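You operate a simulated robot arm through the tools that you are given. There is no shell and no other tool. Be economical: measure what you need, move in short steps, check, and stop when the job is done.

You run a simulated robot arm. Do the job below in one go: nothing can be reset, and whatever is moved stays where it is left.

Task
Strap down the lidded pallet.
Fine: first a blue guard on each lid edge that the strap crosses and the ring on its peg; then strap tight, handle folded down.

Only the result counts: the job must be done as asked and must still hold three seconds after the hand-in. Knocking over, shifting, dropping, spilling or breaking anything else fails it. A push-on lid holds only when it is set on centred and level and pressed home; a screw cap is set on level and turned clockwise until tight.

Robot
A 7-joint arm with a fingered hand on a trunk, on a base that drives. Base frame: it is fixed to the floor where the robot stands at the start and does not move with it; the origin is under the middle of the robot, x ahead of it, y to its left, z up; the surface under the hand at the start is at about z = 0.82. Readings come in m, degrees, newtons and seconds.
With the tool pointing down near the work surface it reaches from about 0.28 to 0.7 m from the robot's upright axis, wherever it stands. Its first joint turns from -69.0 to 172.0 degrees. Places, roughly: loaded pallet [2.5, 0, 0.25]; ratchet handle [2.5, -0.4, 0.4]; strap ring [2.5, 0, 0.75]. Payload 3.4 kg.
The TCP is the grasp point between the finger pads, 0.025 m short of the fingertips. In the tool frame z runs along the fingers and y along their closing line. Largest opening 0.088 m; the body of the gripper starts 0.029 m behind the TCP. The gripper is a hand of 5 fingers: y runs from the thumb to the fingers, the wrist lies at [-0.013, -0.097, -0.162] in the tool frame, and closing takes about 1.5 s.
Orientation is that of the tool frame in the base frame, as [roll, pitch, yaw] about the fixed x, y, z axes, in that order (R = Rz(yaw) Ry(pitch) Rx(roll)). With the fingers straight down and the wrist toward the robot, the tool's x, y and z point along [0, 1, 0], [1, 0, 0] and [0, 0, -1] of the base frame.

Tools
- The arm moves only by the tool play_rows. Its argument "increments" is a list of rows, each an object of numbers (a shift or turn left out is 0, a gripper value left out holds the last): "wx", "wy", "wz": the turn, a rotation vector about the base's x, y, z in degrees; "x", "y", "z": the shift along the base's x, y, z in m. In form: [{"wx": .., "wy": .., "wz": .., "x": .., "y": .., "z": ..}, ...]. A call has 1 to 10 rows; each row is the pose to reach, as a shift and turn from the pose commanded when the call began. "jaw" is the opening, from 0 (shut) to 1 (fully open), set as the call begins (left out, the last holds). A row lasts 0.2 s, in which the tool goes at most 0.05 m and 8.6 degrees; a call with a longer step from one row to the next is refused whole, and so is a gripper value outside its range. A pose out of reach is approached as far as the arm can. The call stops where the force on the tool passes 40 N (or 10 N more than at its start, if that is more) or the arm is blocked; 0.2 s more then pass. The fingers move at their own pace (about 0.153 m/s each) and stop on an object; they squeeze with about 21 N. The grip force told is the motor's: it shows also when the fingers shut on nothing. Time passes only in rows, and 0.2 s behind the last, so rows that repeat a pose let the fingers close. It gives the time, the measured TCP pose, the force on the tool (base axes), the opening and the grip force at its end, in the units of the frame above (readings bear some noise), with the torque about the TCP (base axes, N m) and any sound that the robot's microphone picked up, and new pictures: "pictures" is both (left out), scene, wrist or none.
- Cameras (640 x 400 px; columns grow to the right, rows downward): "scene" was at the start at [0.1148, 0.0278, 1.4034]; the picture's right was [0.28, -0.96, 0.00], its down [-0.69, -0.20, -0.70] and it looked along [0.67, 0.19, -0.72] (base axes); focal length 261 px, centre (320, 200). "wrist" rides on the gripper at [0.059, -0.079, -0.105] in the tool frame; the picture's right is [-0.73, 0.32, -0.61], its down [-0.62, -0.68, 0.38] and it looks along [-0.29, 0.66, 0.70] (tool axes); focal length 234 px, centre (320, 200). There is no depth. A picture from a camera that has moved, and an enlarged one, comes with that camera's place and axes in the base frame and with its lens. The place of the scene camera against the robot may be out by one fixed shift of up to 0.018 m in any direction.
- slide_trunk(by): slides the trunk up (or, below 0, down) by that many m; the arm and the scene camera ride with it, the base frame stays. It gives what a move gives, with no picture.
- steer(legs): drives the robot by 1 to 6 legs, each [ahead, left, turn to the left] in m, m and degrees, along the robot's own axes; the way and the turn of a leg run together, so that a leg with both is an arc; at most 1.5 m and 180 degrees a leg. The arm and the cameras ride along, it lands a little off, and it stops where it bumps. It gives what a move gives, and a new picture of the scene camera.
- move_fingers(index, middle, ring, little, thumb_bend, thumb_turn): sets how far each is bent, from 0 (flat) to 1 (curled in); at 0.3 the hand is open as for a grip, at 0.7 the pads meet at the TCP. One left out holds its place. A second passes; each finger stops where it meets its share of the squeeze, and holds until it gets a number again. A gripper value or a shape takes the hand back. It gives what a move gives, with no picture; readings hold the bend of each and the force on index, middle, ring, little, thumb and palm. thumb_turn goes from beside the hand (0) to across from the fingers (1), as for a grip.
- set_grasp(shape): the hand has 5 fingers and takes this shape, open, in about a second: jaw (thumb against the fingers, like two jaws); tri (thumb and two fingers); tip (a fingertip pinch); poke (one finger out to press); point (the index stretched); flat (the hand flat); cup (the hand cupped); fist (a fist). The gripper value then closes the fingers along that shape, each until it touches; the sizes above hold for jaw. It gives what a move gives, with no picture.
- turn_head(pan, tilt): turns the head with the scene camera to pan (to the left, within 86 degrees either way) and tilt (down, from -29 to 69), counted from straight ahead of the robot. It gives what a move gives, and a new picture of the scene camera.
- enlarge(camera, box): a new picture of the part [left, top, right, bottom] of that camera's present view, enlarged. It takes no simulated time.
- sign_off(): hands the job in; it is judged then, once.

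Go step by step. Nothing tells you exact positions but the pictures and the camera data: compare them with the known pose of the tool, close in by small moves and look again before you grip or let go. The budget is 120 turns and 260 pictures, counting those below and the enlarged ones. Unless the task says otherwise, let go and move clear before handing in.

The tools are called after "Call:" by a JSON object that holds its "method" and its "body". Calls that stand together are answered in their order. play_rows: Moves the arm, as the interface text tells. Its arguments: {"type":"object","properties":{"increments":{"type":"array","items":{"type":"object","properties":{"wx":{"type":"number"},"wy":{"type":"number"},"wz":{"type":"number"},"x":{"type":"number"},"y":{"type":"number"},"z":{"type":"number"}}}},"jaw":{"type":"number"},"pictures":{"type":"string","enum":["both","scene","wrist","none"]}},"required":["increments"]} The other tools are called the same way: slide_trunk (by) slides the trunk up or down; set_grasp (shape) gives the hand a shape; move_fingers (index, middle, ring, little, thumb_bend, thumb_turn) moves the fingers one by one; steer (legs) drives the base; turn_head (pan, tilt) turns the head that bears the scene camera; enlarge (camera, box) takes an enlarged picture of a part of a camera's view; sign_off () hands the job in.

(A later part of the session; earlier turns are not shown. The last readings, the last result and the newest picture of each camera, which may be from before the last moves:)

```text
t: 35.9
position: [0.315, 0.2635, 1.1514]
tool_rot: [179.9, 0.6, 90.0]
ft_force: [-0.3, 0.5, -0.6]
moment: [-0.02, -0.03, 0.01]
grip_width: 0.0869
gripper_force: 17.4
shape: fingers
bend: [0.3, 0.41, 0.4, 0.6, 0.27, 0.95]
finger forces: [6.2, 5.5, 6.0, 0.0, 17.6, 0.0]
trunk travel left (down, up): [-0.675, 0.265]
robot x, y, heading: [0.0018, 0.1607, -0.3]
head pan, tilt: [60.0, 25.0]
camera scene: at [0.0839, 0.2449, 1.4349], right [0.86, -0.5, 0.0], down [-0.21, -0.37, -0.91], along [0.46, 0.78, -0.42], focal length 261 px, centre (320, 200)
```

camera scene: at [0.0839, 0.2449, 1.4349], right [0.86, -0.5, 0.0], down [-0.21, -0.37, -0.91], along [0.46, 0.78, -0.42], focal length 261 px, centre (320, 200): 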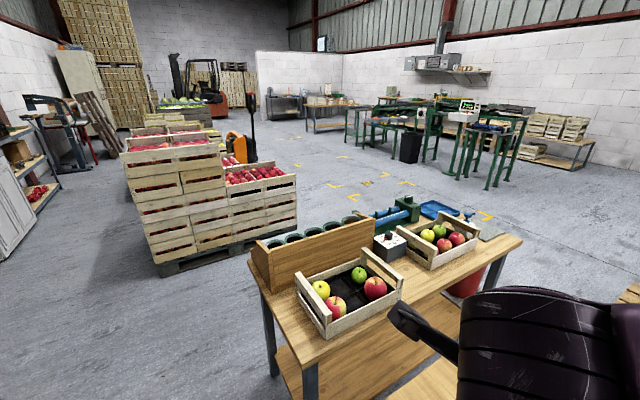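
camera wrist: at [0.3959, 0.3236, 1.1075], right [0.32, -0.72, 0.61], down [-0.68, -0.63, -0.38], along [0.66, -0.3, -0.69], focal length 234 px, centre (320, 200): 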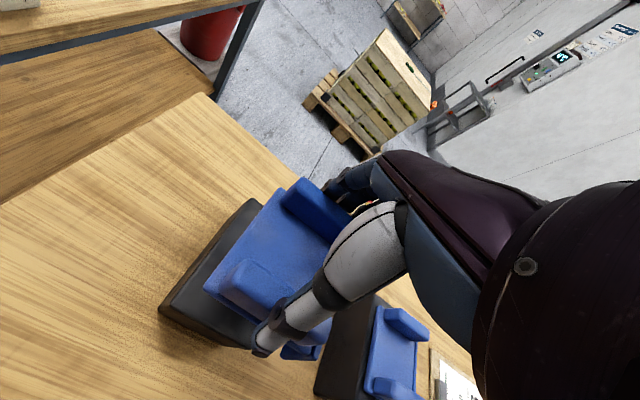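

The lid's strap runs along y at mid x, crossing the -y edge now and the +y edge once the ring is on its peg. I drive via the left corridor (y≈1.65) to the +y side of the pallet.

Call:
{"method": "steer", "body": {"legs": [[0, 1.49, 0], [1.5, 0, 0]]}}

Call:
{"method": "turn_head", "body": {"pan": -35, "tilt": 30}}

```text
t: 50.3
position: [1.8095, 1.7502, 1.1519]
tool_rot: [179.9, 0.5, 89.6]
ft_force: [0.0, -0.5, -0.5]
moment: [0.02, 0.01, -0.01]
grip_width: 0.0866
gripper_force: 17.5
shape: fingers
bend: [0.3, 0.41, 0.4, 0.6, 0.27, 0.95]
finger forces: [6.1, 5.6, 5.9, 0.1, 17.5, 0.0]
trunk travel left (down, up): [-0.675, 0.265]
robot x, y, heading: [1.4928, 1.6494, -0.8]
head pan, tilt: [60.0, 25.0]
camera scene: at [1.5789, 1.7337, 1.4349], right [0.86, -0.51, 0.0], down [-0.22, -0.36, -0.91], along [0.46, 0.78, -0.42], focal length 261 px, centre (320, 200)
```

scene: 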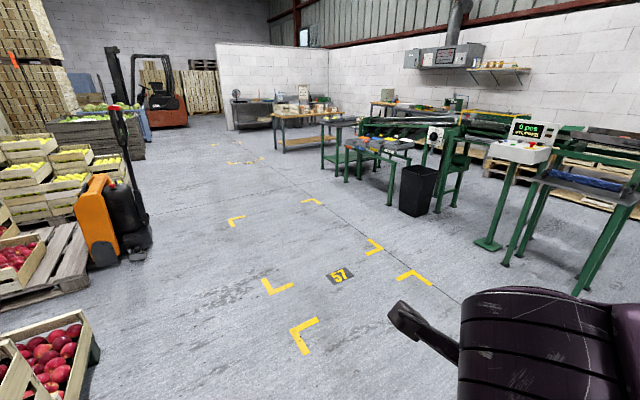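

```text
t: 52.0
position: [1.8102, 1.7503, 1.1522]
tool_rot: [-179.9, 0.6, 89.5]
ft_force: [0.0, 0.1, -0.8]
moment: [0.02, -0.03, 0.0]
grip_width: 0.0868
gripper_force: 17.8
shape: fingers
bend: [0.3, 0.41, 0.4, 0.6, 0.27, 0.95]
finger forces: [6.1, 5.7, 6.0, 0.0, 17.6, 0.0]
trunk travel left (down, up): [-0.675, 0.265]
robot x, y, heading: [1.4952, 1.6548, -0.7]
head pan, tilt: [-35.0, 30.0]
camera scene: at [1.6052, 1.6018, 1.4269], right [-0.58, -0.81, 0.0], down [-0.41, 0.29, -0.87], along [0.7, -0.51, -0.5], focal length 261 px, centre (320, 200)
```

scene: 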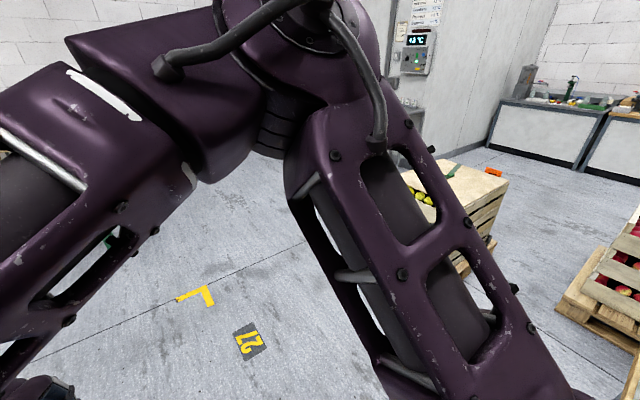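

Call:
{"method": "steer", "body": {"legs": [[1.45, 0, 0], [0, 0, -119]]}}

Call:
{"method": "turn_head", "body": {"pan": 10, "tilt": 45}}

```text
t: 64.1
position: [2.8823, 1.3035, 1.151]
tool_rot: [180.0, 0.6, -28.4]
ft_force: [-0.1, 0.0, -1.2]
moment: [0.03, -0.07, 0.01]
grip_width: 0.0865
gripper_force: 17.5
shape: fingers
bend: [0.31, 0.41, 0.4, 0.6, 0.27, 0.95]
finger forces: [5.8, 5.4, 5.8, 0.0, 16.9, 0.0]
trunk travel left (down, up): [-0.675, 0.265]
robot x, y, heading: [2.9398, 1.6284, -118.2]
head pan, tilt: [-35.0, 30.0]
camera scene: at [2.8231, 1.5504, 1.4269], right [-0.45, 0.89, 0.0], down [0.45, 0.22, -0.87], along [-0.77, -0.39, -0.5], focal length 261 px, centre (320, 200)
```

scene: 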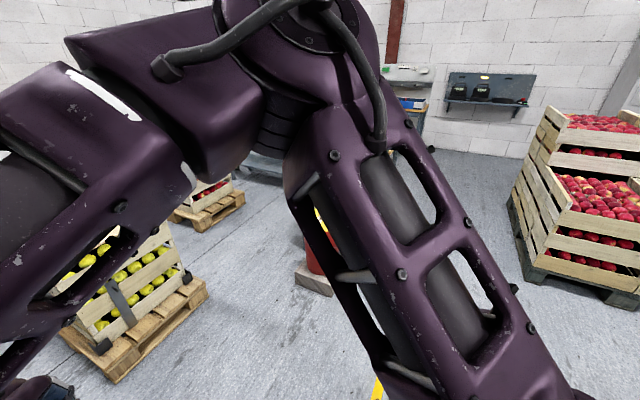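

```text
t: 65.3
position: [2.8827, 1.3025, 1.1517]
tool_rot: [180.0, 0.6, -28.4]
ft_force: [0.4, 0.1, -0.5]
moment: [-0.02, 0.02, -0.01]
grip_width: 0.0866
gripper_force: 17.9
shape: fingers
bend: [0.31, 0.41, 0.4, 0.6, 0.27, 0.95]
finger forces: [5.9, 5.5, 5.8, 0.0, 17.0, 0.0]
trunk travel left (down, up): [-0.675, 0.265]
robot x, y, heading: [2.9449, 1.6287, -118.6]
head pan, tilt: [10.0, 45.0]
camera scene: at [2.8782, 1.5136, 1.4044], right [-0.95, 0.32, 0.0], down [0.22, 0.67, -0.71], along [-0.22, -0.67, -0.71], focal length 261 px, centre (320, 200)
```

scene: 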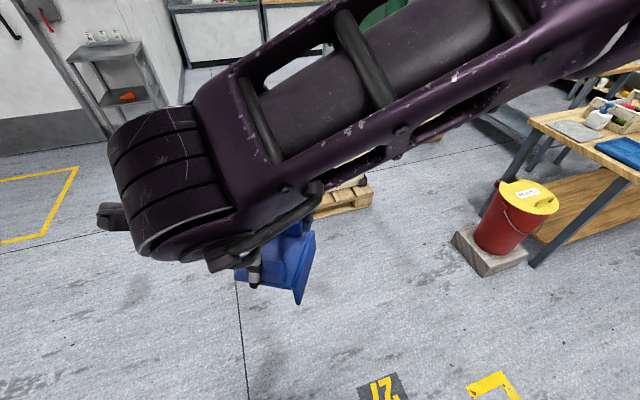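

The pallet is hidden behind the forearm; I lower the hand while still clear to open the view.

Call:
{"method": "play_rows", "body": {"increments": [{"z": -0.05}, {"z": -0.1}, {"z": -0.15}, {"z": -0.2}, {"z": -0.24}]}}

```text
t: 66.5
position: [2.884, 1.3031, 0.912]
tool_rot: [179.9, 0.5, -28.3]
ft_force: [-0.3, 0.7, -0.5]
moment: [-0.01, 0.01, 0.01]
grip_width: 0.0863
gripper_force: 16.6
shape: fingers
bend: [0.31, 0.41, 0.4, 0.6, 0.27, 0.95]
finger forces: [5.9, 5.3, 5.6, 0.0, 16.5, 0.0]
trunk travel left (down, up): [-0.675, 0.265]
robot x, y, heading: [2.9374, 1.6272, -118.9]
head pan, tilt: [10.0, 45.0]
camera scene: at [2.8783, 1.5132, 1.4043], right [-0.95, 0.32, 0.0], down [0.22, 0.67, -0.71], along [-0.22, -0.67, -0.71], focal length 261 px, centre (320, 200)
camera wrist: at [2.9729, 1.3442, 1.016], right [-0.79, 0.06, 0.61], down [-0.23, 0.9, -0.38], along [-0.57, -0.44, -0.69], focal length 234 px, centre (320, 200)
```

scene: 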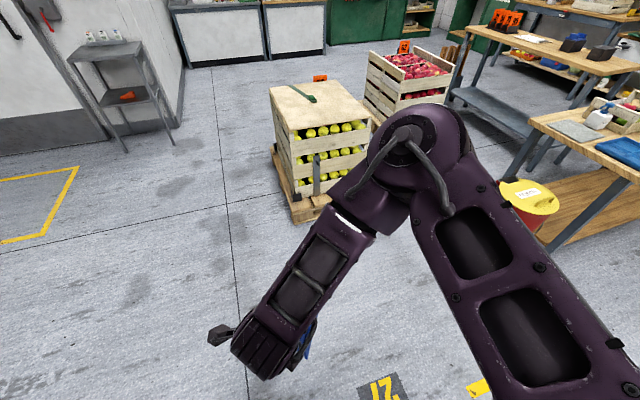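
wrist: 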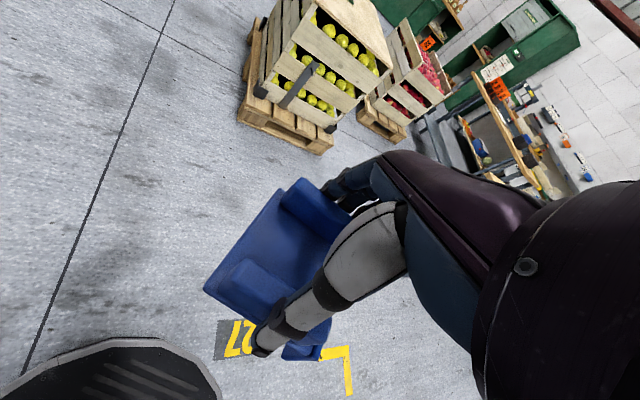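

Call:
{"method": "enlarge", "body": {"camera": "scene", "box": [250, 60, 400, 230]}}

Call:
{"method": "enlarge", "body": {"camera": "wrist", "box": [230, 0, 410, 160]}}

```text
2.35 times, centred on (325, 145) of scene
camera zoom: at [2.8783, 1.5132, 1.4043], right [-0.95, 0.32, 0.0], down [0.22, 0.67, -0.71], along [-0.22, -0.67, -0.71], focal length 615 px, centre (308, 329)
```

zoom: 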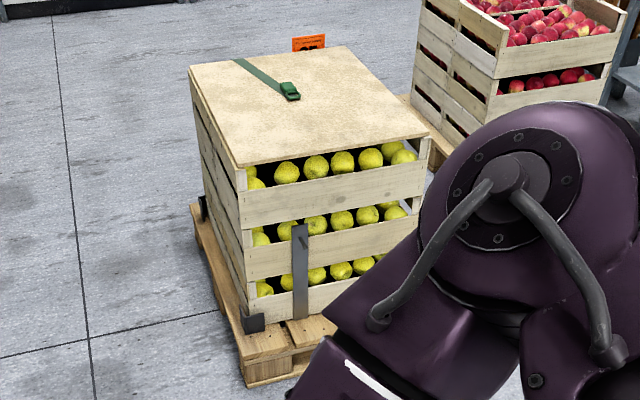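

```text
2.50 times, centred on (320, 80) of wrist
camera zoom: at [2.9729, 1.3442, 1.016], right [-0.79, 0.06, 0.61], down [-0.23, 0.9, -0.38], along [-0.57, -0.44, -0.69], focal length 585 px, centre (320, 500)
```

zoom: 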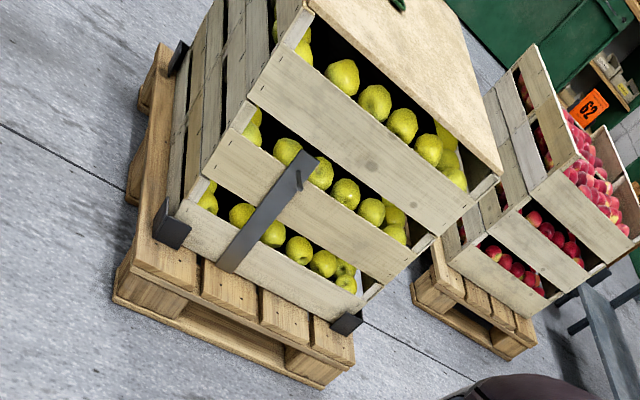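

The peg is on a grey bar on the +y face at about (2.5, 0.3, 0.43); the lid is about x 2.17–2.65, y ±0.285, z≈0.68; the strap line is x≈2.5. I drive closer.

Call:
{"method": "steer", "body": {"legs": [[0.8, 0.21, 0]]}}

Call:
{"method": "turn_head", "body": {"pan": 10, "tilt": 60}}

```text
t: 70.8
position: [2.6883, 0.5022, 0.9131]
tool_rot: [-180.0, 0.6, -28.3]
ft_force: [0.2, 0.7, -0.5]
moment: [0.01, -0.02, -0.03]
grip_width: 0.0865
gripper_force: 16.5
shape: fingers
bend: [0.31, 0.41, 0.4, 0.6, 0.27, 0.95]
finger forces: [6.0, 5.3, 5.7, 0.0, 16.5, 0.0]
trunk travel left (down, up): [-0.675, 0.265]
robot x, y, heading: [2.7468, 0.8265, -118.3]
head pan, tilt: [10.0, 45.0]
camera scene: at [2.6832, 0.7134, 1.4043], right [-0.95, 0.32, 0.0], down [0.22, 0.67, -0.71], along [-0.22, -0.67, -0.71], focal length 261 px, centre (320, 200)
```

scene: 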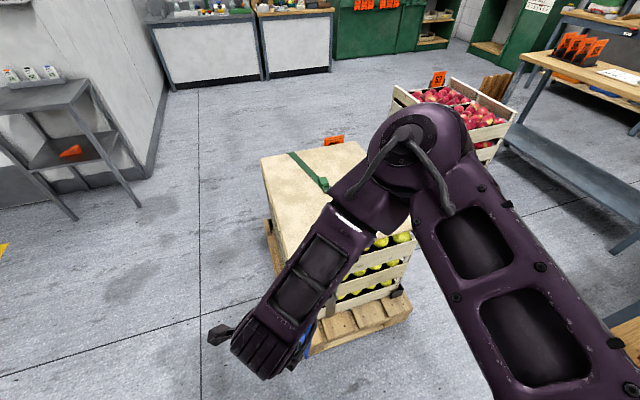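

```text
t: 71.6
position: [2.689, 0.5027, 0.9106]
tool_rot: [-180.0, 0.6, -28.2]
ft_force: [0.8, -0.9, -1.3]
moment: [0.0, -0.02, -0.03]
grip_width: 0.0861
gripper_force: 16.9
shape: fingers
bend: [0.31, 0.41, 0.4, 0.6, 0.27, 0.95]
finger forces: [5.8, 5.3, 5.7, 0.0, 16.5, 0.0]
trunk travel left (down, up): [-0.675, 0.265]
robot x, y, heading: [2.7472, 0.8273, -118.7]
head pan, tilt: [10.0, 60.0]
camera scene: at [2.6879, 0.7276, 1.3849], right [-0.95, 0.32, 0.0], down [0.27, 0.82, -0.5], along [-0.16, -0.47, -0.87], focal length 261 px, centre (320, 200)
```

scene: 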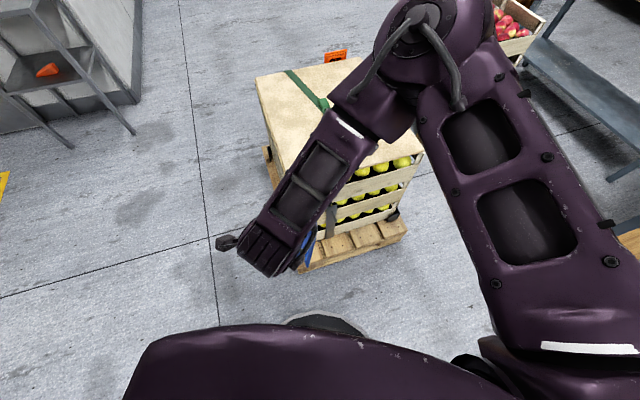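

Call:
{"method": "enlarge", "body": {"camera": "scene", "box": [230, 50, 430, 270]}}

Call:
{"method": "enlarge", "body": {"camera": "wrist", "box": [0, 0, 640, 400]}}

```text
1.82 times, centred on (330, 160) of scene
camera zoom: at [2.6879, 0.7276, 1.3849], right [-0.95, 0.32, 0.0], down [0.27, 0.82, -0.5], along [-0.16, -0.47, -0.87], focal length 475 px, centre (302, 273)
```

zoom: 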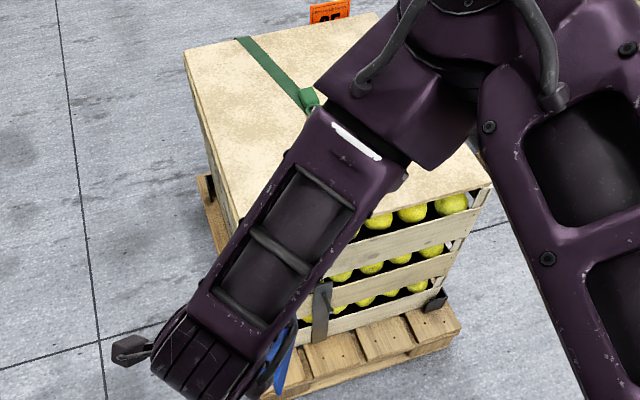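

```text
1.00 times, centred on (320, 200) of wrist (not enlarged: the box is as wide or as high as the picture)
camera zoom: at [2.778, 0.5445, 1.0166], right [-0.79, 0.06, 0.61], down [-0.23, 0.9, -0.38], along [-0.57, -0.44, -0.69], focal length 234 px, centre (320, 200)
```

zoom: 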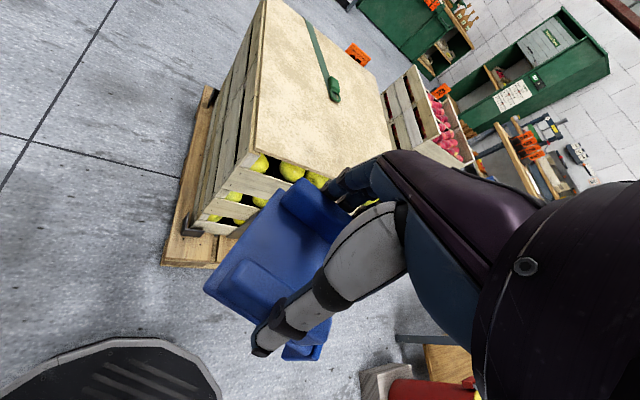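

Combining wrist views: the lid's +y edge is at y≈0.275, z≈0.675, peg at about (2.50, 0.29, 0.45). I lower the trunk, then turn the hand so the flap faces +y.

Call:
{"method": "slide_trunk", "body": {"by": -0.12}}

Call:
{"method": "play_rows", "body": {"increments": [{"wz": -8, "x": -0.02, "y": -0.01, "z": 0.02}, {"wz": -16, "x": -0.04, "y": -0.02, "z": 0.04}, {"wz": -24, "x": -0.06, "y": -0.03, "z": 0.05}, {"wz": -32, "x": -0.08, "y": -0.05, "z": 0.05}, {"wz": -40, "x": -0.1, "y": -0.07, "z": 0.05}, {"wz": -48, "x": -0.13, "y": -0.09, "z": 0.05}, {"wz": -56, "x": -0.16, "y": -0.12, "z": 0.05}, {"wz": -61.8, "x": -0.189, "y": -0.15, "z": 0.05}, {"wz": -61.8, "x": -0.189, "y": -0.17, "z": 0.05}]}}

```text
t: 73.1
position: [2.6888, 0.5019, 0.7918]
tool_rot: [-179.9, 0.6, -28.2]
ft_force: [-0.1, -0.1, -1.3]
moment: [-0.03, 0.0, 0.01]
grip_width: 0.0861
gripper_force: 16.4
shape: fingers
bend: [0.31, 0.41, 0.4, 0.6, 0.27, 0.95]
finger forces: [5.9, 5.3, 5.7, 0.1, 16.3, 0.1]
trunk travel left (down, up): [-0.555, 0.385]
robot x, y, heading: [2.7467, 0.8304, -118.5]
head pan, tilt: [10.0, 60.0]
```

```text
t: 75.1
position: [2.4993, 0.3315, 0.8423]
tool_rot: [-180.0, 0.8, -90.0]
ft_force: [-0.4, 0.5, -0.6]
moment: [0.01, 0.01, 0.0]
grip_width: 0.0858
gripper_force: 16.7
shape: fingers
bend: [0.31, 0.41, 0.4, 0.6, 0.27, 0.95]
finger forces: [6.0, 5.2, 5.5, 0.1, 15.9, 0.0]
trunk travel left (down, up): [-0.555, 0.385]
robot x, y, heading: [2.7472, 0.8274, -118.1]
head pan, tilt: [10.0, 60.0]
camera scene: at [2.6885, 0.7271, 1.2648], right [-0.95, 0.32, 0.0], down [0.27, 0.82, -0.5], along [-0.16, -0.47, -0.87], focal length 261 px, centre (320, 200)
camera wrist: at [2.5781, 0.2722, 0.9464], right [-0.32, 0.72, 0.62], down [0.68, 0.63, -0.38], along [-0.66, 0.3, -0.69], focal length 234 px, centre (320, 200)
```

scene: 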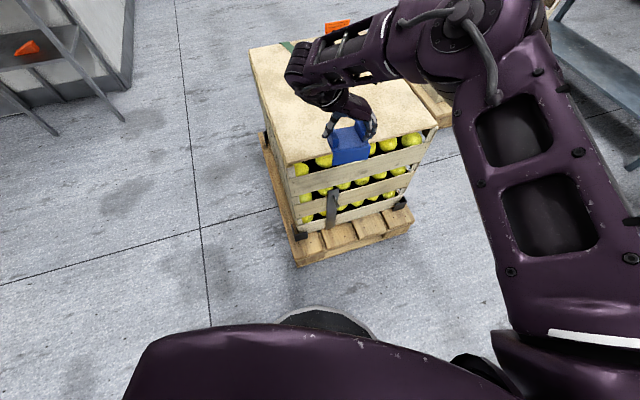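
wrist: 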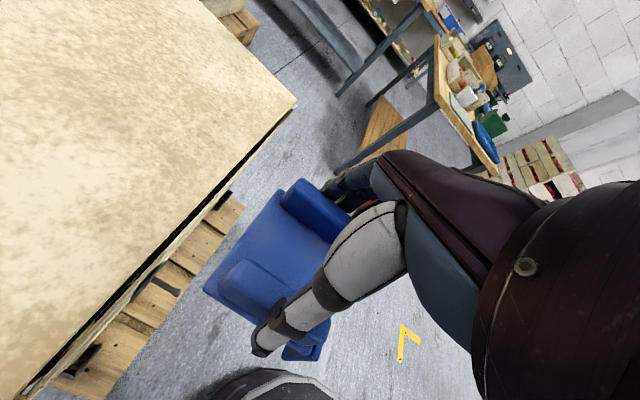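

Flap now faces +y, edge measured y≈0.255–0.27. I move to y=0.262 and descend to just above the lid.

Call:
{"method": "play_rows", "body": {"increments": [{"y": -0.03, "z": -0.02}, {"y": -0.067, "z": -0.05}, {"y": -0.067, "z": -0.09}, {"y": -0.067, "z": -0.115}], "pictures": "wrist"}}

Call:
{"method": "enlarge", "body": {"camera": "scene", "box": [260, 70, 440, 250]}}

```text
t: 76.1
position: [2.4987, 0.2778, 0.7758]
tool_rot: [180.0, 0.5, -89.8]
ft_force: [0.9, -0.3, -1.4]
moment: [0.0, -0.02, 0.0]
grip_width: 0.0858
gripper_force: 16.5
shape: fingers
bend: [0.32, 0.41, 0.4, 0.6, 0.27, 0.95]
finger forces: [6.2, 5.2, 5.6, 0.0, 16.0, 0.0]
out of reach, approached as far as the arm can: row 2, 3, 4
trunk travel left (down, up): [-0.555, 0.385]
robot x, y, heading: [2.7453, 0.8301, -118.5]
head pan, tilt: [10.0, 60.0]
camera wrist: at [2.577, 0.2185, 0.8804], right [-0.32, 0.72, 0.61], down [0.68, 0.63, -0.38], along [-0.66, 0.29, -0.69], focal length 234 px, centre (320, 200)
```

wrist: 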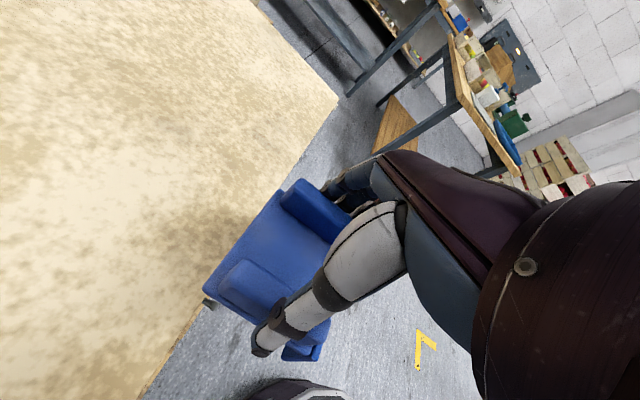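

```text
2.22 times, centred on (350, 160) of scene
camera zoom: at [2.6881, 0.7274, 1.2649], right [-0.95, 0.32, 0.0], down [0.27, 0.82, -0.5], along [-0.16, -0.47, -0.87], focal length 581 px, centre (253, 289)
```

zoom: 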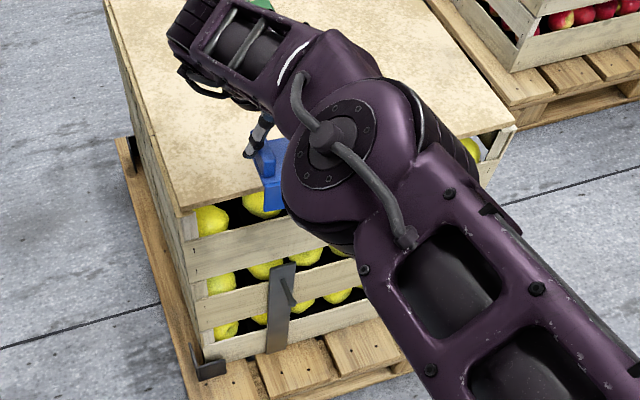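

Out of reach by a few cm. I raise a little and drive 0.09 m closer.

Call:
{"method": "play_rows", "body": {"increments": [{"y": 0.03, "z": 0.05}, {"y": 0.05, "z": 0.085}], "pictures": "none"}}

Call:
{"method": "steer", "body": {"legs": [[0.09, 0.02, 0]]}}

```text
refused: row 1 steps farther than a row can; nothing moved
```

```text
t: 77.2
position: [2.4723, 0.1896, 0.7739]
tool_rot: [-179.9, 0.5, -90.0]
ft_force: [-0.9, -0.6, -0.7]
moment: [-0.02, 0.03, 0.0]
grip_width: 0.0856
gripper_force: 16.9
shape: fingers
bend: [0.32, 0.41, 0.4, 0.6, 0.27, 0.95]
finger forces: [6.2, 5.2, 5.6, 0.1, 16.0, 0.0]
trunk travel left (down, up): [-0.555, 0.385]
robot x, y, heading: [2.7197, 0.7401, -118.4]
head pan, tilt: [10.0, 60.0]
camera scene: at [2.6623, 0.638, 1.2647], right [-0.95, 0.32, 0.0], down [0.27, 0.82, -0.5], along [-0.16, -0.47, -0.87], focal length 261 px, centre (320, 200)
```

scene: 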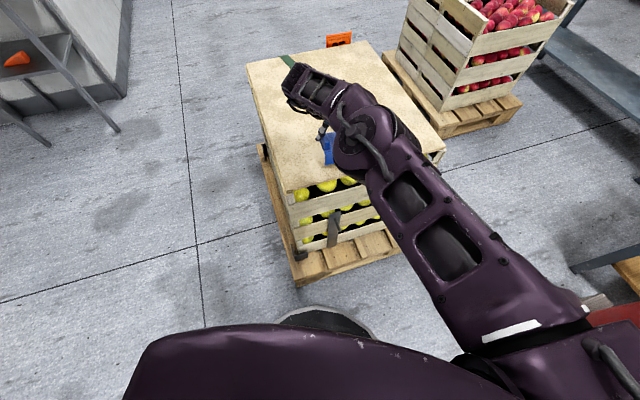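

Drove fine without contact. Now pull the hand back to just outside the edge before descending.

Call:
{"method": "play_rows", "body": {"increments": [{"x": 0.005, "y": 0.03, "z": 0.03}, {"x": 0.015, "y": 0.06, "z": 0.05}, {"x": 0.028, "y": 0.1, "z": 0.05}]}}

```text
t: 78.0
position: [2.5007, 0.292, 0.8271]
tool_rot: [-180.0, 0.5, -90.1]
ft_force: [0.0, 1.3, -0.6]
moment: [-0.01, 0.02, -0.01]
grip_width: 0.0858
gripper_force: 16.4
shape: fingers
bend: [0.32, 0.41, 0.4, 0.6, 0.27, 0.95]
finger forces: [6.1, 5.2, 5.6, 0.1, 15.8, 0.1]
trunk travel left (down, up): [-0.555, 0.385]
robot x, y, heading: [2.7227, 0.7415, -118.3]
head pan, tilt: [10.0, 60.0]
camera scene: at [2.6624, 0.6401, 1.2649], right [-0.95, 0.32, 0.0], down [0.27, 0.82, -0.5], along [-0.16, -0.47, -0.87], focal length 261 px, centre (320, 200)
camera wrist: at [2.5798, 0.2327, 0.9316], right [-0.32, 0.72, 0.61], down [0.68, 0.63, -0.38], along [-0.66, 0.29, -0.69], focal length 234 px, centre (320, 200)
```

scene: 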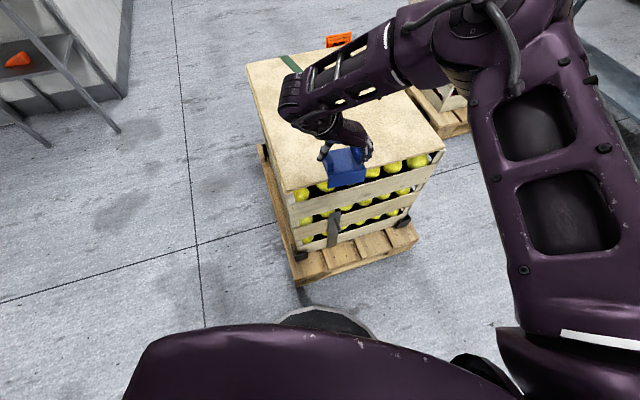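
wrist: 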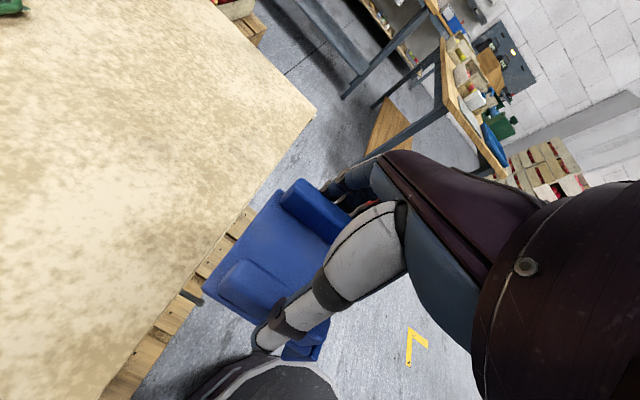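

Edge robustly at y≈0.25. I set TCP y≈0.24 and descend to z≈0.735.

Call:
{"method": "play_rows", "body": {"increments": [{"y": -0.025, "z": -0.02}, {"y": -0.052, "z": -0.04}, {"y": -0.052, "z": -0.07}, {"y": -0.052, "z": -0.092}], "pictures": "wrist"}}

Call:
{"method": "enlarge", "body": {"camera": "scene", "box": [260, 100, 440, 250]}}

```text
t: 79.0
position: [2.4998, 0.2372, 0.7355]
tool_rot: [180.0, 0.5, -90.0]
ft_force: [0.0, 0.2, -0.8]
moment: [-0.01, 0.02, 0.04]
grip_width: 0.0857
gripper_force: 16.7
shape: fingers
bend: [0.32, 0.41, 0.4, 0.6, 0.27, 0.95]
finger forces: [6.1, 5.1, 5.6, 0.1, 15.8, 0.0]
trunk travel left (down, up): [-0.555, 0.385]
robot x, y, heading: [2.7221, 0.7414, -118.3]
head pan, tilt: [10.0, 60.0]
camera wrist: at [2.5783, 0.1784, 0.839], right [-0.32, 0.72, 0.61], down [0.68, 0.63, -0.38], along [-0.66, 0.3, -0.69], focal length 234 px, centre (320, 200)
```

wrist: 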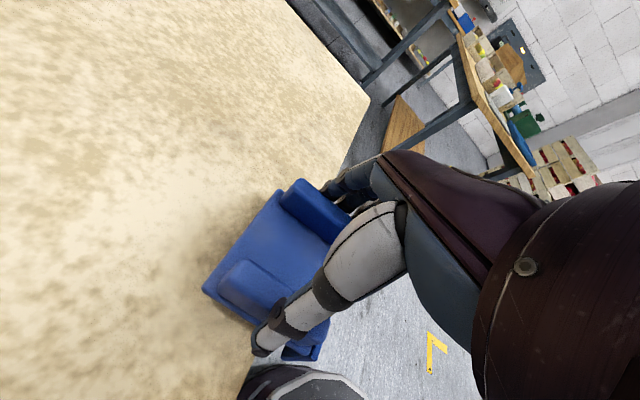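

```text
2.67 times, centred on (350, 175) of scene
camera zoom: at [2.6627, 0.6388, 1.2649], right [-0.95, 0.32, 0.0], down [0.27, 0.82, -0.5], along [-0.16, -0.47, -0.87], focal length 697 px, centre (240, 267)
```

zoom: 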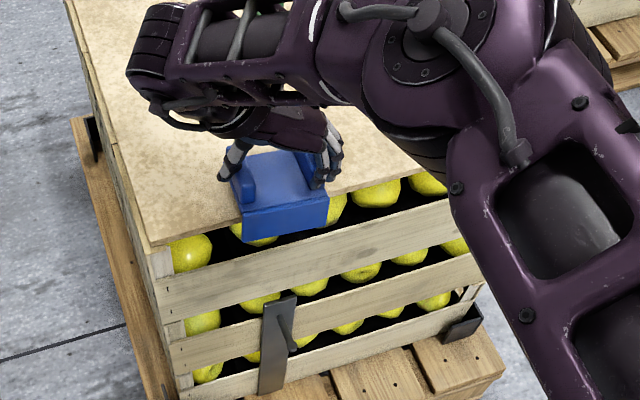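

Flap hangs just outside the edge, aligned with the peg bar. Lower gently to contact.

Call:
{"method": "play_rows", "body": {"increments": [{"x": -0.005, "z": -0.008}, {"x": -0.005, "z": -0.016}, {"x": -0.005, "z": -0.022}, {"x": -0.005, "z": -0.022}], "pictures": "none"}}

Call:
{"method": "enlarge", "body": {"camera": "scene", "box": [290, 130, 400, 220]}}

```text
t: 80.0
position: [2.4954, 0.2381, 0.7141]
tool_rot: [179.9, 0.3, -90.0]
ft_force: [0.6, 0.9, 12.7]
moment: [0.01, 0.45, -0.01]
grip_width: 0.0865
gripper_force: 18.2
shape: fingers
bend: [0.3, 0.41, 0.41, 0.6, 0.27, 0.95]
finger forces: [8.1, 5.5, 5.6, 0.1, 17.7, 0.0]
trunk travel left (down, up): [-0.555, 0.385]
robot x, y, heading: [2.724, 0.7427, -118.2]
head pan, tilt: [10.0, 60.0]
```

```text
4.44 times, centred on (345, 175) of scene
camera zoom: at [2.6638, 0.6411, 1.2652], right [-0.95, 0.32, 0.0], down [0.27, 0.82, -0.5], along [-0.16, -0.48, -0.87], focal length 1161 px, centre (209, 311)
```

zoom: 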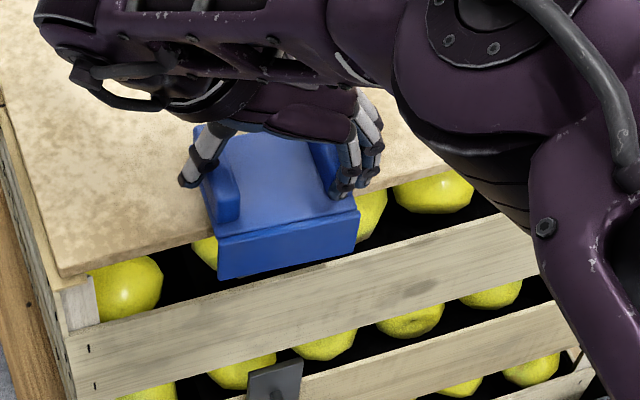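

Contact on the lid. I ease off the downforce and slide inward until the flap meets the edge.

Call:
{"method": "play_rows", "body": {"increments": [{"z": 0.004}, {"y": -0.004, "z": 0.004}, {"y": -0.008, "z": 0.004}, {"y": -0.011, "z": 0.004}], "pictures": "none"}}

Call:
{"method": "play_rows", "body": {"increments": [{"y": -0.003}, {"y": -0.005}], "pictures": "none"}}

Call:
{"method": "enlarge", "body": {"camera": "scene", "box": [290, 130, 400, 220]}}

```text
t: 81.0
position: [2.4953, 0.2266, 0.7162]
tool_rot: [180.0, 0.5, -90.1]
ft_force: [0.6, 4.0, 3.4]
moment: [0.03, 0.25, 0.0]
grip_width: 0.0863
gripper_force: 17.8
shape: fingers
bend: [0.31, 0.41, 0.41, 0.6, 0.27, 0.95]
finger forces: [6.9, 5.5, 6.4, 0.0, 16.6, 0.0]
trunk travel left (down, up): [-0.555, 0.385]
robot x, y, heading: [2.7151, 0.7386, -118.3]
head pan, tilt: [10.0, 60.0]
```

```text
t: 81.6
position: [2.4959, 0.2238, 0.7171]
tool_rot: [-180.0, 0.4, -90.0]
ft_force: [-0.1, 8.0, 5.2]
moment: [0.09, 0.33, 0.11]
grip_width: 0.0863
gripper_force: 18.2
shape: fingers
bend: [0.31, 0.41, 0.4, 0.6, 0.27, 0.97]
finger forces: [6.7, 6.0, 6.8, 0.0, 17.2, 0.0]
trunk travel left (down, up): [-0.555, 0.385]
robot x, y, heading: [2.7219, 0.7415, -118.2]
head pan, tilt: [10.0, 60.0]
```

```text
4.44 times, centred on (345, 175) of scene
camera zoom: at [2.6631, 0.6415, 1.2651], right [-0.95, 0.32, 0.0], down [0.27, 0.82, -0.5], along [-0.16, -0.48, -0.87], focal length 1161 px, centre (209, 311)
```

zoom: 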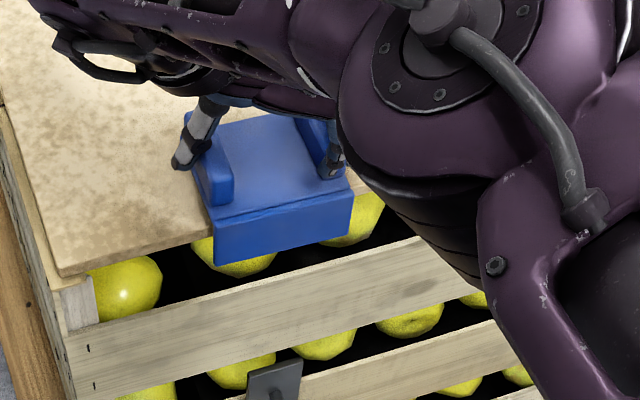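

The flap is against the edge (8 N). Release and rise.

Call:
{"method": "move_fingers", "body": {"index": 0.2, "middle": 0.2, "ring": 0.2, "little": 0.2, "thumb_bend": 0.2}}

Call:
{"method": "play_rows", "body": {"increments": [{"z": 0.02}, {"z": 0.05}, {"z": 0.09}, {"z": 0.13}, {"z": 0.17}]}}

Call:
{"method": "enlarge", "body": {"camera": "wrist", "box": [120, 120, 400, 400]}}

```text
t: 82.6
position: [2.4937, 0.2215, 0.7157]
tool_rot: [-179.9, 0.6, -90.0]
ft_force: [0.6, -0.4, 0.0]
moment: [-0.03, -0.03, 0.04]
grip_width: 0.1038
gripper_force: 0.3
shape: fingers
bend: [0.2, 0.2, 0.2, 0.2, 0.19, 0.98]
finger forces: [0.0, 0.0, 0.0, 0.0, 0.4, 0.0]
trunk travel left (down, up): [-0.555, 0.385]
robot x, y, heading: [2.7236, 0.7433, -118.4]
head pan, tilt: [10.0, 60.0]
```

```text
t: 83.8
position: [2.4959, 0.2222, 0.8856]
tool_rot: [-179.9, 0.5, -90.0]
ft_force: [0.1, 0.0, 0.2]
moment: [0.05, 0.0, -0.04]
grip_width: 0.1036
gripper_force: 0.0
shape: fingers
bend: [0.2, 0.2, 0.2, 0.2, 0.2, 0.98]
finger forces: [0.0, 0.0, 0.1, 0.0, 0.0, 0.1]
trunk travel left (down, up): [-0.555, 0.385]
robot x, y, heading: [2.7222, 0.743, -118.5]
head pan, tilt: [10.0, 60.0]
camera scene: at [2.6632, 0.64, 1.2649], right [-0.95, 0.32, 0.0], down [0.27, 0.82, -0.5], along [-0.16, -0.47, -0.87], focal length 261 px, centre (320, 200)
camera wrist: at [2.5746, 0.1629, 0.9906], right [-0.32, 0.72, 0.61], down [0.68, 0.63, -0.38], along [-0.66, 0.3, -0.69], focal length 234 px, centre (320, 200)
```

scene: 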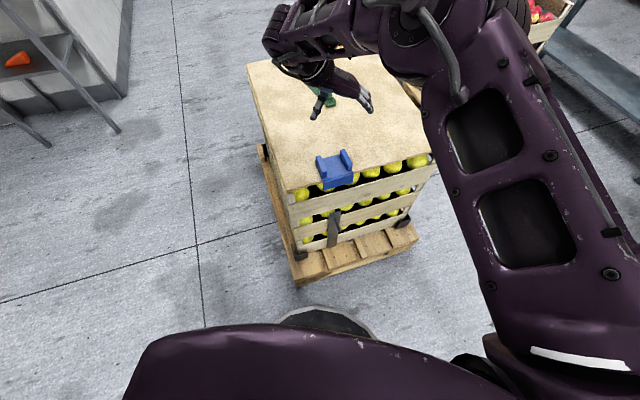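
wrist: 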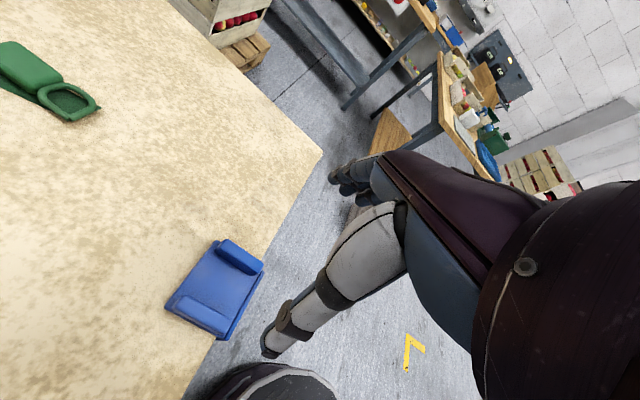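

```text
1.43 times, centred on (260, 260) of wrist
camera zoom: at [2.5746, 0.1629, 0.9906], right [-0.32, 0.72, 0.61], down [0.68, 0.63, -0.38], along [-0.66, 0.3, -0.69], focal length 334 px, centre (406, 114)
```

zoom: 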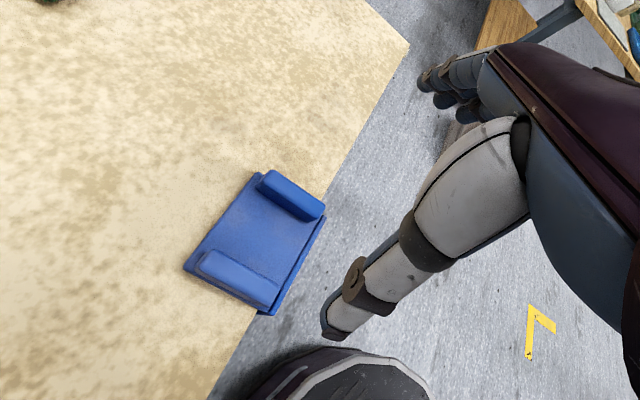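

Guard A sits squarely on the +y edge. Next I tuck the arm and drive behind the pallet to view the -y side, on the way to fetch guard B by the right-hand route.

Call:
{"method": "play_rows", "body": {"increments": [{"wz": 8, "x": 0.02, "y": 0.02, "z": 0.03}, {"wz": 16, "x": 0.04, "y": 0.04, "z": 0.06}, {"wz": 24, "x": 0.06, "y": 0.06, "z": 0.09}, {"wz": 32, "x": 0.08, "y": 0.08, "z": 0.12}, {"wz": 40, "x": 0.1, "y": 0.1, "z": 0.14}, {"wz": 48, "x": 0.12, "y": 0.12, "z": 0.15}, {"wz": 56, "x": 0.14, "y": 0.14, "z": 0.15}, {"wz": 61, "x": 0.15, "y": 0.17, "z": 0.15}, {"wz": 61, "x": 0.15, "y": 0.19, "z": 0.15}], "pictures": "none"}}

Call:
{"method": "steer", "body": {"legs": [[-0.2, 0.1, 0], [0, 0, 28], [0, 0.26, 0]]}}

Call:
{"method": "turn_head", "body": {"pan": 5, "tilt": 35}}

```text
t: 85.8
position: [2.6458, 0.4134, 1.0368]
tool_rot: [180.0, 0.5, -28.8]
ft_force: [0.3, -0.5, -0.4]
moment: [0.01, 0.01, 0.04]
grip_width: 0.1038
gripper_force: 0.2
shape: fingers
bend: [0.2, 0.2, 0.2, 0.2, 0.2, 0.98]
finger forces: [0.0, 0.0, 0.0, 0.0, 0.0, 0.1]
trunk travel left (down, up): [-0.555, 0.385]
robot x, y, heading: [2.7202, 0.7438, -118.2]
head pan, tilt: [10.0, 60.0]
```

```text
t: 90.4
position: [3.2534, 0.5403, 1.0358]
tool_rot: [-179.9, 0.5, -0.6]
ft_force: [0.8, -0.2, 0.0]
moment: [0.0, 0.02, 0.0]
grip_width: 0.1038
gripper_force: 0.0
shape: fingers
bend: [0.2, 0.2, 0.2, 0.2, 0.2, 0.98]
finger forces: [0.0, 0.1, 0.1, 0.0, 0.1, 0.1]
trunk travel left (down, up): [-0.555, 0.385]
robot x, y, heading: [3.1658, 0.8678, -90.4]
head pan, tilt: [10.0, 60.0]
camera scene: at [3.1619, 0.7561, 1.2649], right [-0.99, -0.17, 0.0], down [-0.15, 0.85, -0.5], along [0.08, -0.49, -0.87], focal length 261 px, centre (320, 200)
```

scene: 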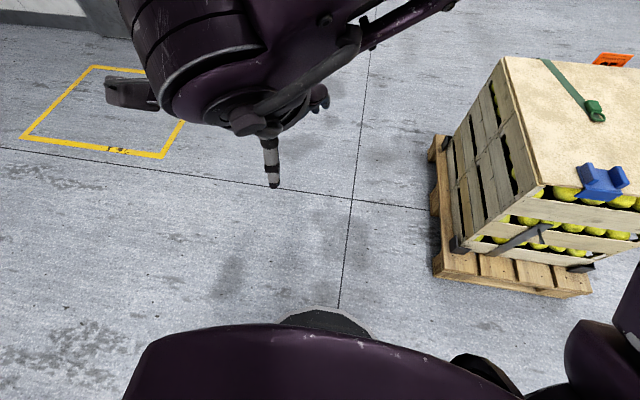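

```text
t: 91.3
position: [3.2529, 0.5402, 1.0358]
tool_rot: [180.0, 0.5, -0.7]
ft_force: [-0.1, -0.1, 0.1]
moment: [0.03, -0.01, 0.01]
grip_width: 0.104
gripper_force: 0.1
shape: fingers
bend: [0.2, 0.2, 0.2, 0.2, 0.2, 0.98]
finger forces: [0.0, 0.1, 0.1, 0.0, 0.0, 0.0]
trunk travel left (down, up): [-0.555, 0.385]
robot x, y, heading: [3.1632, 0.8671, -90.3]
head pan, tilt: [5.0, 35.0]
camera scene: at [3.1573, 0.7341, 1.2991], right [-1.0, -0.08, 0.0], down [-0.05, 0.57, -0.82], along [0.07, -0.82, -0.57], focal length 261 px, centre (320, 200)
```

scene: 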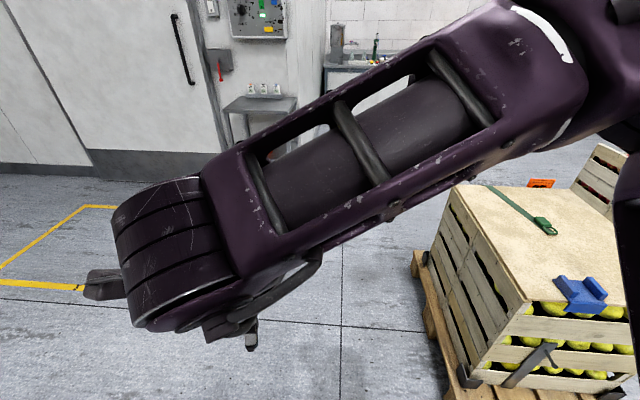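

Clear passage. Drive ahead past the pallet, then look at its -y face.

Call:
{"method": "steer", "body": {"legs": [[1.5, 0, 0], [0.45, -0.05, 0], [0, 0, -100]]}}

Call:
{"method": "turn_head", "body": {"pan": -55, "tilt": 35}}

```text
t: 105.3
position: [2.7527, -1.1024, 1.0368]
tool_rot: [-179.9, 0.5, -102.1]
ft_force: [0.9, 0.0, -0.7]
moment: [-0.01, -0.03, 0.02]
grip_width: 0.104
gripper_force: 0.0
shape: fingers
bend: [0.2, 0.2, 0.2, 0.2, 0.2, 0.98]
finger forces: [0.0, 0.0, 0.0, 0.1, 0.0, 0.1]
trunk travel left (down, up): [-0.555, 0.385]
robot x, y, heading: [3.0876, -1.08, 168.7]
head pan, tilt: [5.0, 35.0]
camera scene: at [2.9389, -1.0538, 1.2992], right [0.11, 0.99, 0.0], down [0.57, -0.07, -0.82], along [-0.81, 0.09, -0.57], focal length 261 px, centre (320, 200)
```

scene: 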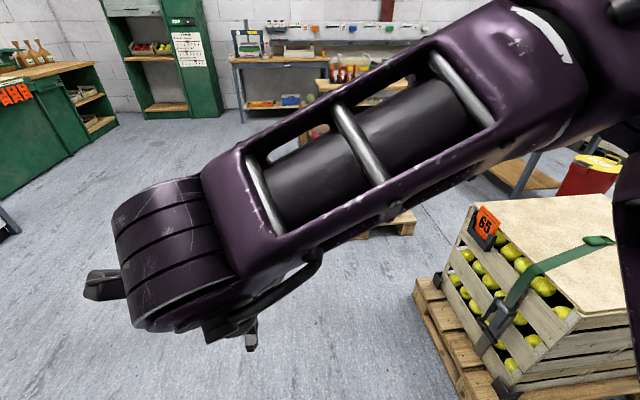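

```text
t: 106.6
position: [2.7511, -1.1035, 1.0358]
tool_rot: [-179.9, 0.4, -102.1]
ft_force: [-0.4, -0.1, -0.4]
moment: [0.01, 0.0, -0.03]
grip_width: 0.1037
gripper_force: 0.1
shape: fingers
bend: [0.2, 0.2, 0.2, 0.2, 0.2, 0.98]
finger forces: [0.0, 0.0, 0.0, 0.0, 0.1, 0.1]
trunk travel left (down, up): [-0.555, 0.385]
robot x, y, heading: [3.0909, -1.0802, 168.4]
head pan, tilt: [-55.0, 35.0]
camera scene: at [2.9911, -0.9831, 1.2992], right [0.92, 0.4, 0.0], down [0.23, -0.53, -0.82], along [-0.33, 0.75, -0.57], focal length 261 px, centre (320, 200)
```

scene: 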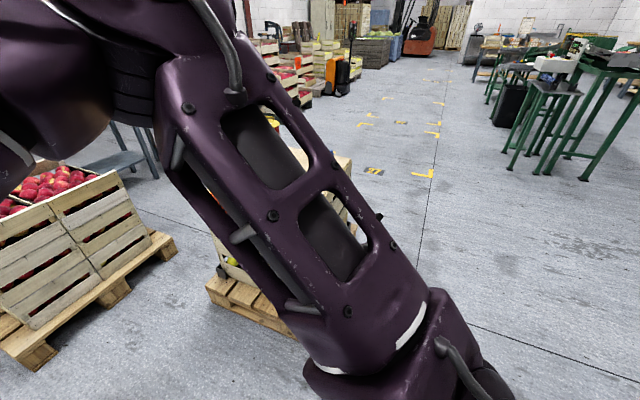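

The strap runs from the ratchet over the -y edge onto the lid. I turn to face that side squarely for a close look.

Call:
{"method": "steer", "body": {"legs": [[0, 0, -78], [-0.1, 0.45, 0]]}}

Call:
{"method": "turn_head", "body": {"pan": 15, "tilt": 40}}

Call:
{"method": "enlarge", "body": {"camera": "wrist", "box": [0, 0, 640, 400]}}

```text
t: 112.7
position: [2.543, -0.8631, 1.0378]
tool_rot: [-179.9, 0.5, -179.6]
ft_force: [0.7, -0.8, 0.6]
moment: [0.0, 0.02, 0.02]
grip_width: 0.1039
gripper_force: 0.0
shape: fingers
bend: [0.2, 0.2, 0.2, 0.2, 0.2, 0.98]
finger forces: [0.0, 0.1, 0.0, 0.1, 0.0, 0.0]
trunk travel left (down, up): [-0.555, 0.385]
robot x, y, heading: [2.6404, -1.1826, 90.9]
head pan, tilt: [-55.0, 35.0]
camera scene: at [2.6979, -1.0786, 1.2992], right [0.59, -0.81, 0.0], down [-0.46, -0.34, -0.82], along [0.66, 0.48, -0.57], focal length 261 px, centre (320, 200)
```

scene: 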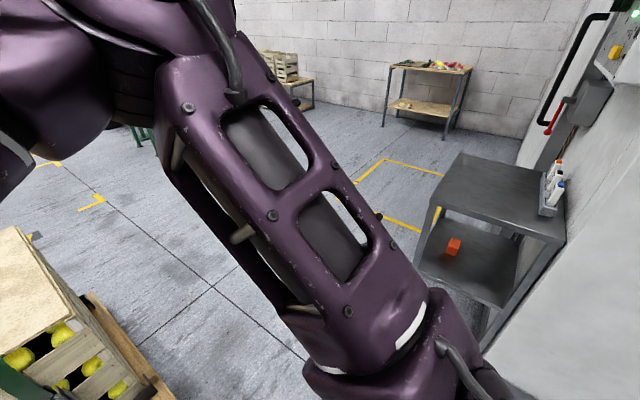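

```text
t: 114.1
position: [2.5452, -0.8622, 1.0362]
tool_rot: [-180.0, 0.5, -179.7]
ft_force: [0.0, 0.2, -0.5]
moment: [-0.02, 0.02, 0.03]
grip_width: 0.1036
gripper_force: 0.0
shape: fingers
bend: [0.2, 0.2, 0.2, 0.2, 0.2, 0.98]
finger forces: [0.0, 0.0, 0.0, 0.0, 0.0, 0.1]
trunk travel left (down, up): [-0.555, 0.385]
robot x, y, heading: [2.6439, -1.1845, 91.3]
head pan, tilt: [15.0, 40.0]
camera scene: at [2.6039, -1.0483, 1.2916], right [0.96, 0.27, 0.0], down [0.18, -0.62, -0.77], along [-0.21, 0.74, -0.64], focal length 261 px, centre (320, 200)
```

scene: 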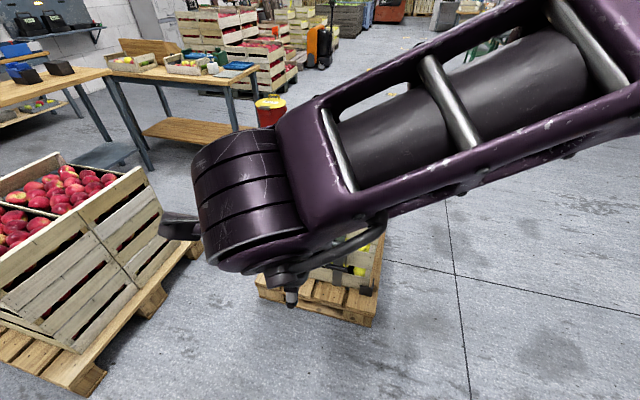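

```text
1.00 times, centred on (320, 200) of wrist (not enlarged: the box is as wide or as high as the picture)
camera zoom: at [2.4862, -0.9411, 1.141], right [0.72, 0.33, 0.61], down [0.63, -0.68, -0.38], along [0.29, 0.66, -0.69], focal length 234 px, centre (320, 200)
```

zoom: 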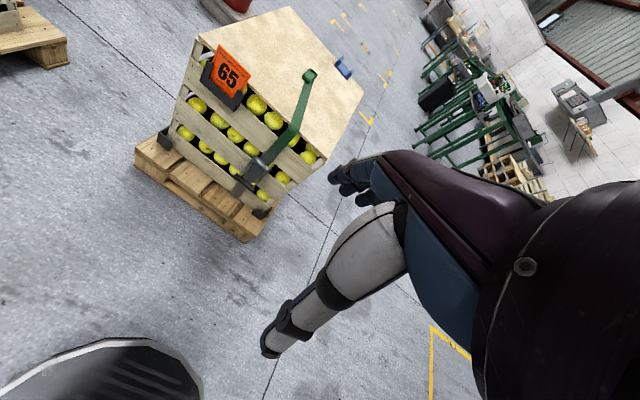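

Call:
{"method": "enlarge", "body": {"camera": "wrist", "box": [170, 20, 380, 220]}}

Call:
{"method": "play_rows", "body": {"increments": [{"z": -0.05}, {"z": -0.1}, {"z": -0.15}, {"z": -0.2}], "pictures": "scene"}}

```text
2.00 times, centred on (275, 120) of wrist
camera zoom: at [2.4862, -0.9411, 1.141], right [0.72, 0.33, 0.61], down [0.63, -0.68, -0.38], along [0.29, 0.66, -0.69], focal length 468 px, centre (410, 360)
```

zoom: 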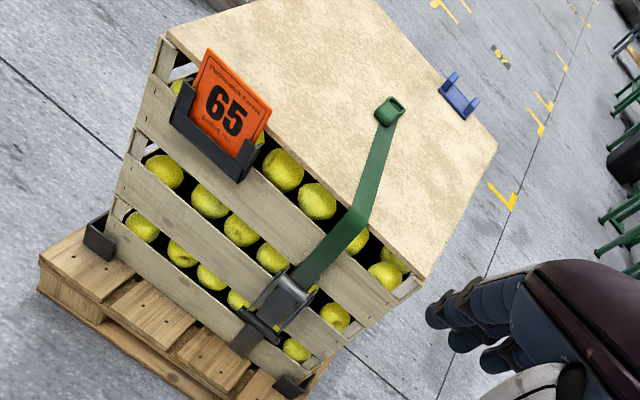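

```text
t: 115.1
position: [2.5434, -0.8612, 0.8354]
tool_rot: [-179.9, 0.5, -179.6]
ft_force: [0.7, -0.3, 0.3]
moment: [0.0, 0.02, 0.03]
grip_width: 0.1036
gripper_force: 0.0
shape: fingers
bend: [0.2, 0.2, 0.2, 0.2, 0.2, 0.98]
finger forces: [0.1, 0.0, 0.0, 0.0, 0.0, 0.1]
trunk travel left (down, up): [-0.555, 0.385]
robot x, y, heading: [2.6349, -1.1852, 90.8]
head pan, tilt: [15.0, 40.0]
camera scene: at [2.6034, -1.0477, 1.2916], right [0.96, 0.27, 0.0], down [0.18, -0.62, -0.77], along [-0.21, 0.74, -0.64], focal length 261 px, centre (320, 200)
```

scene: 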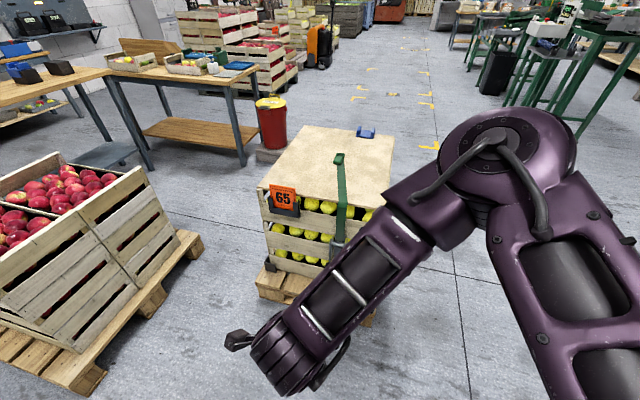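

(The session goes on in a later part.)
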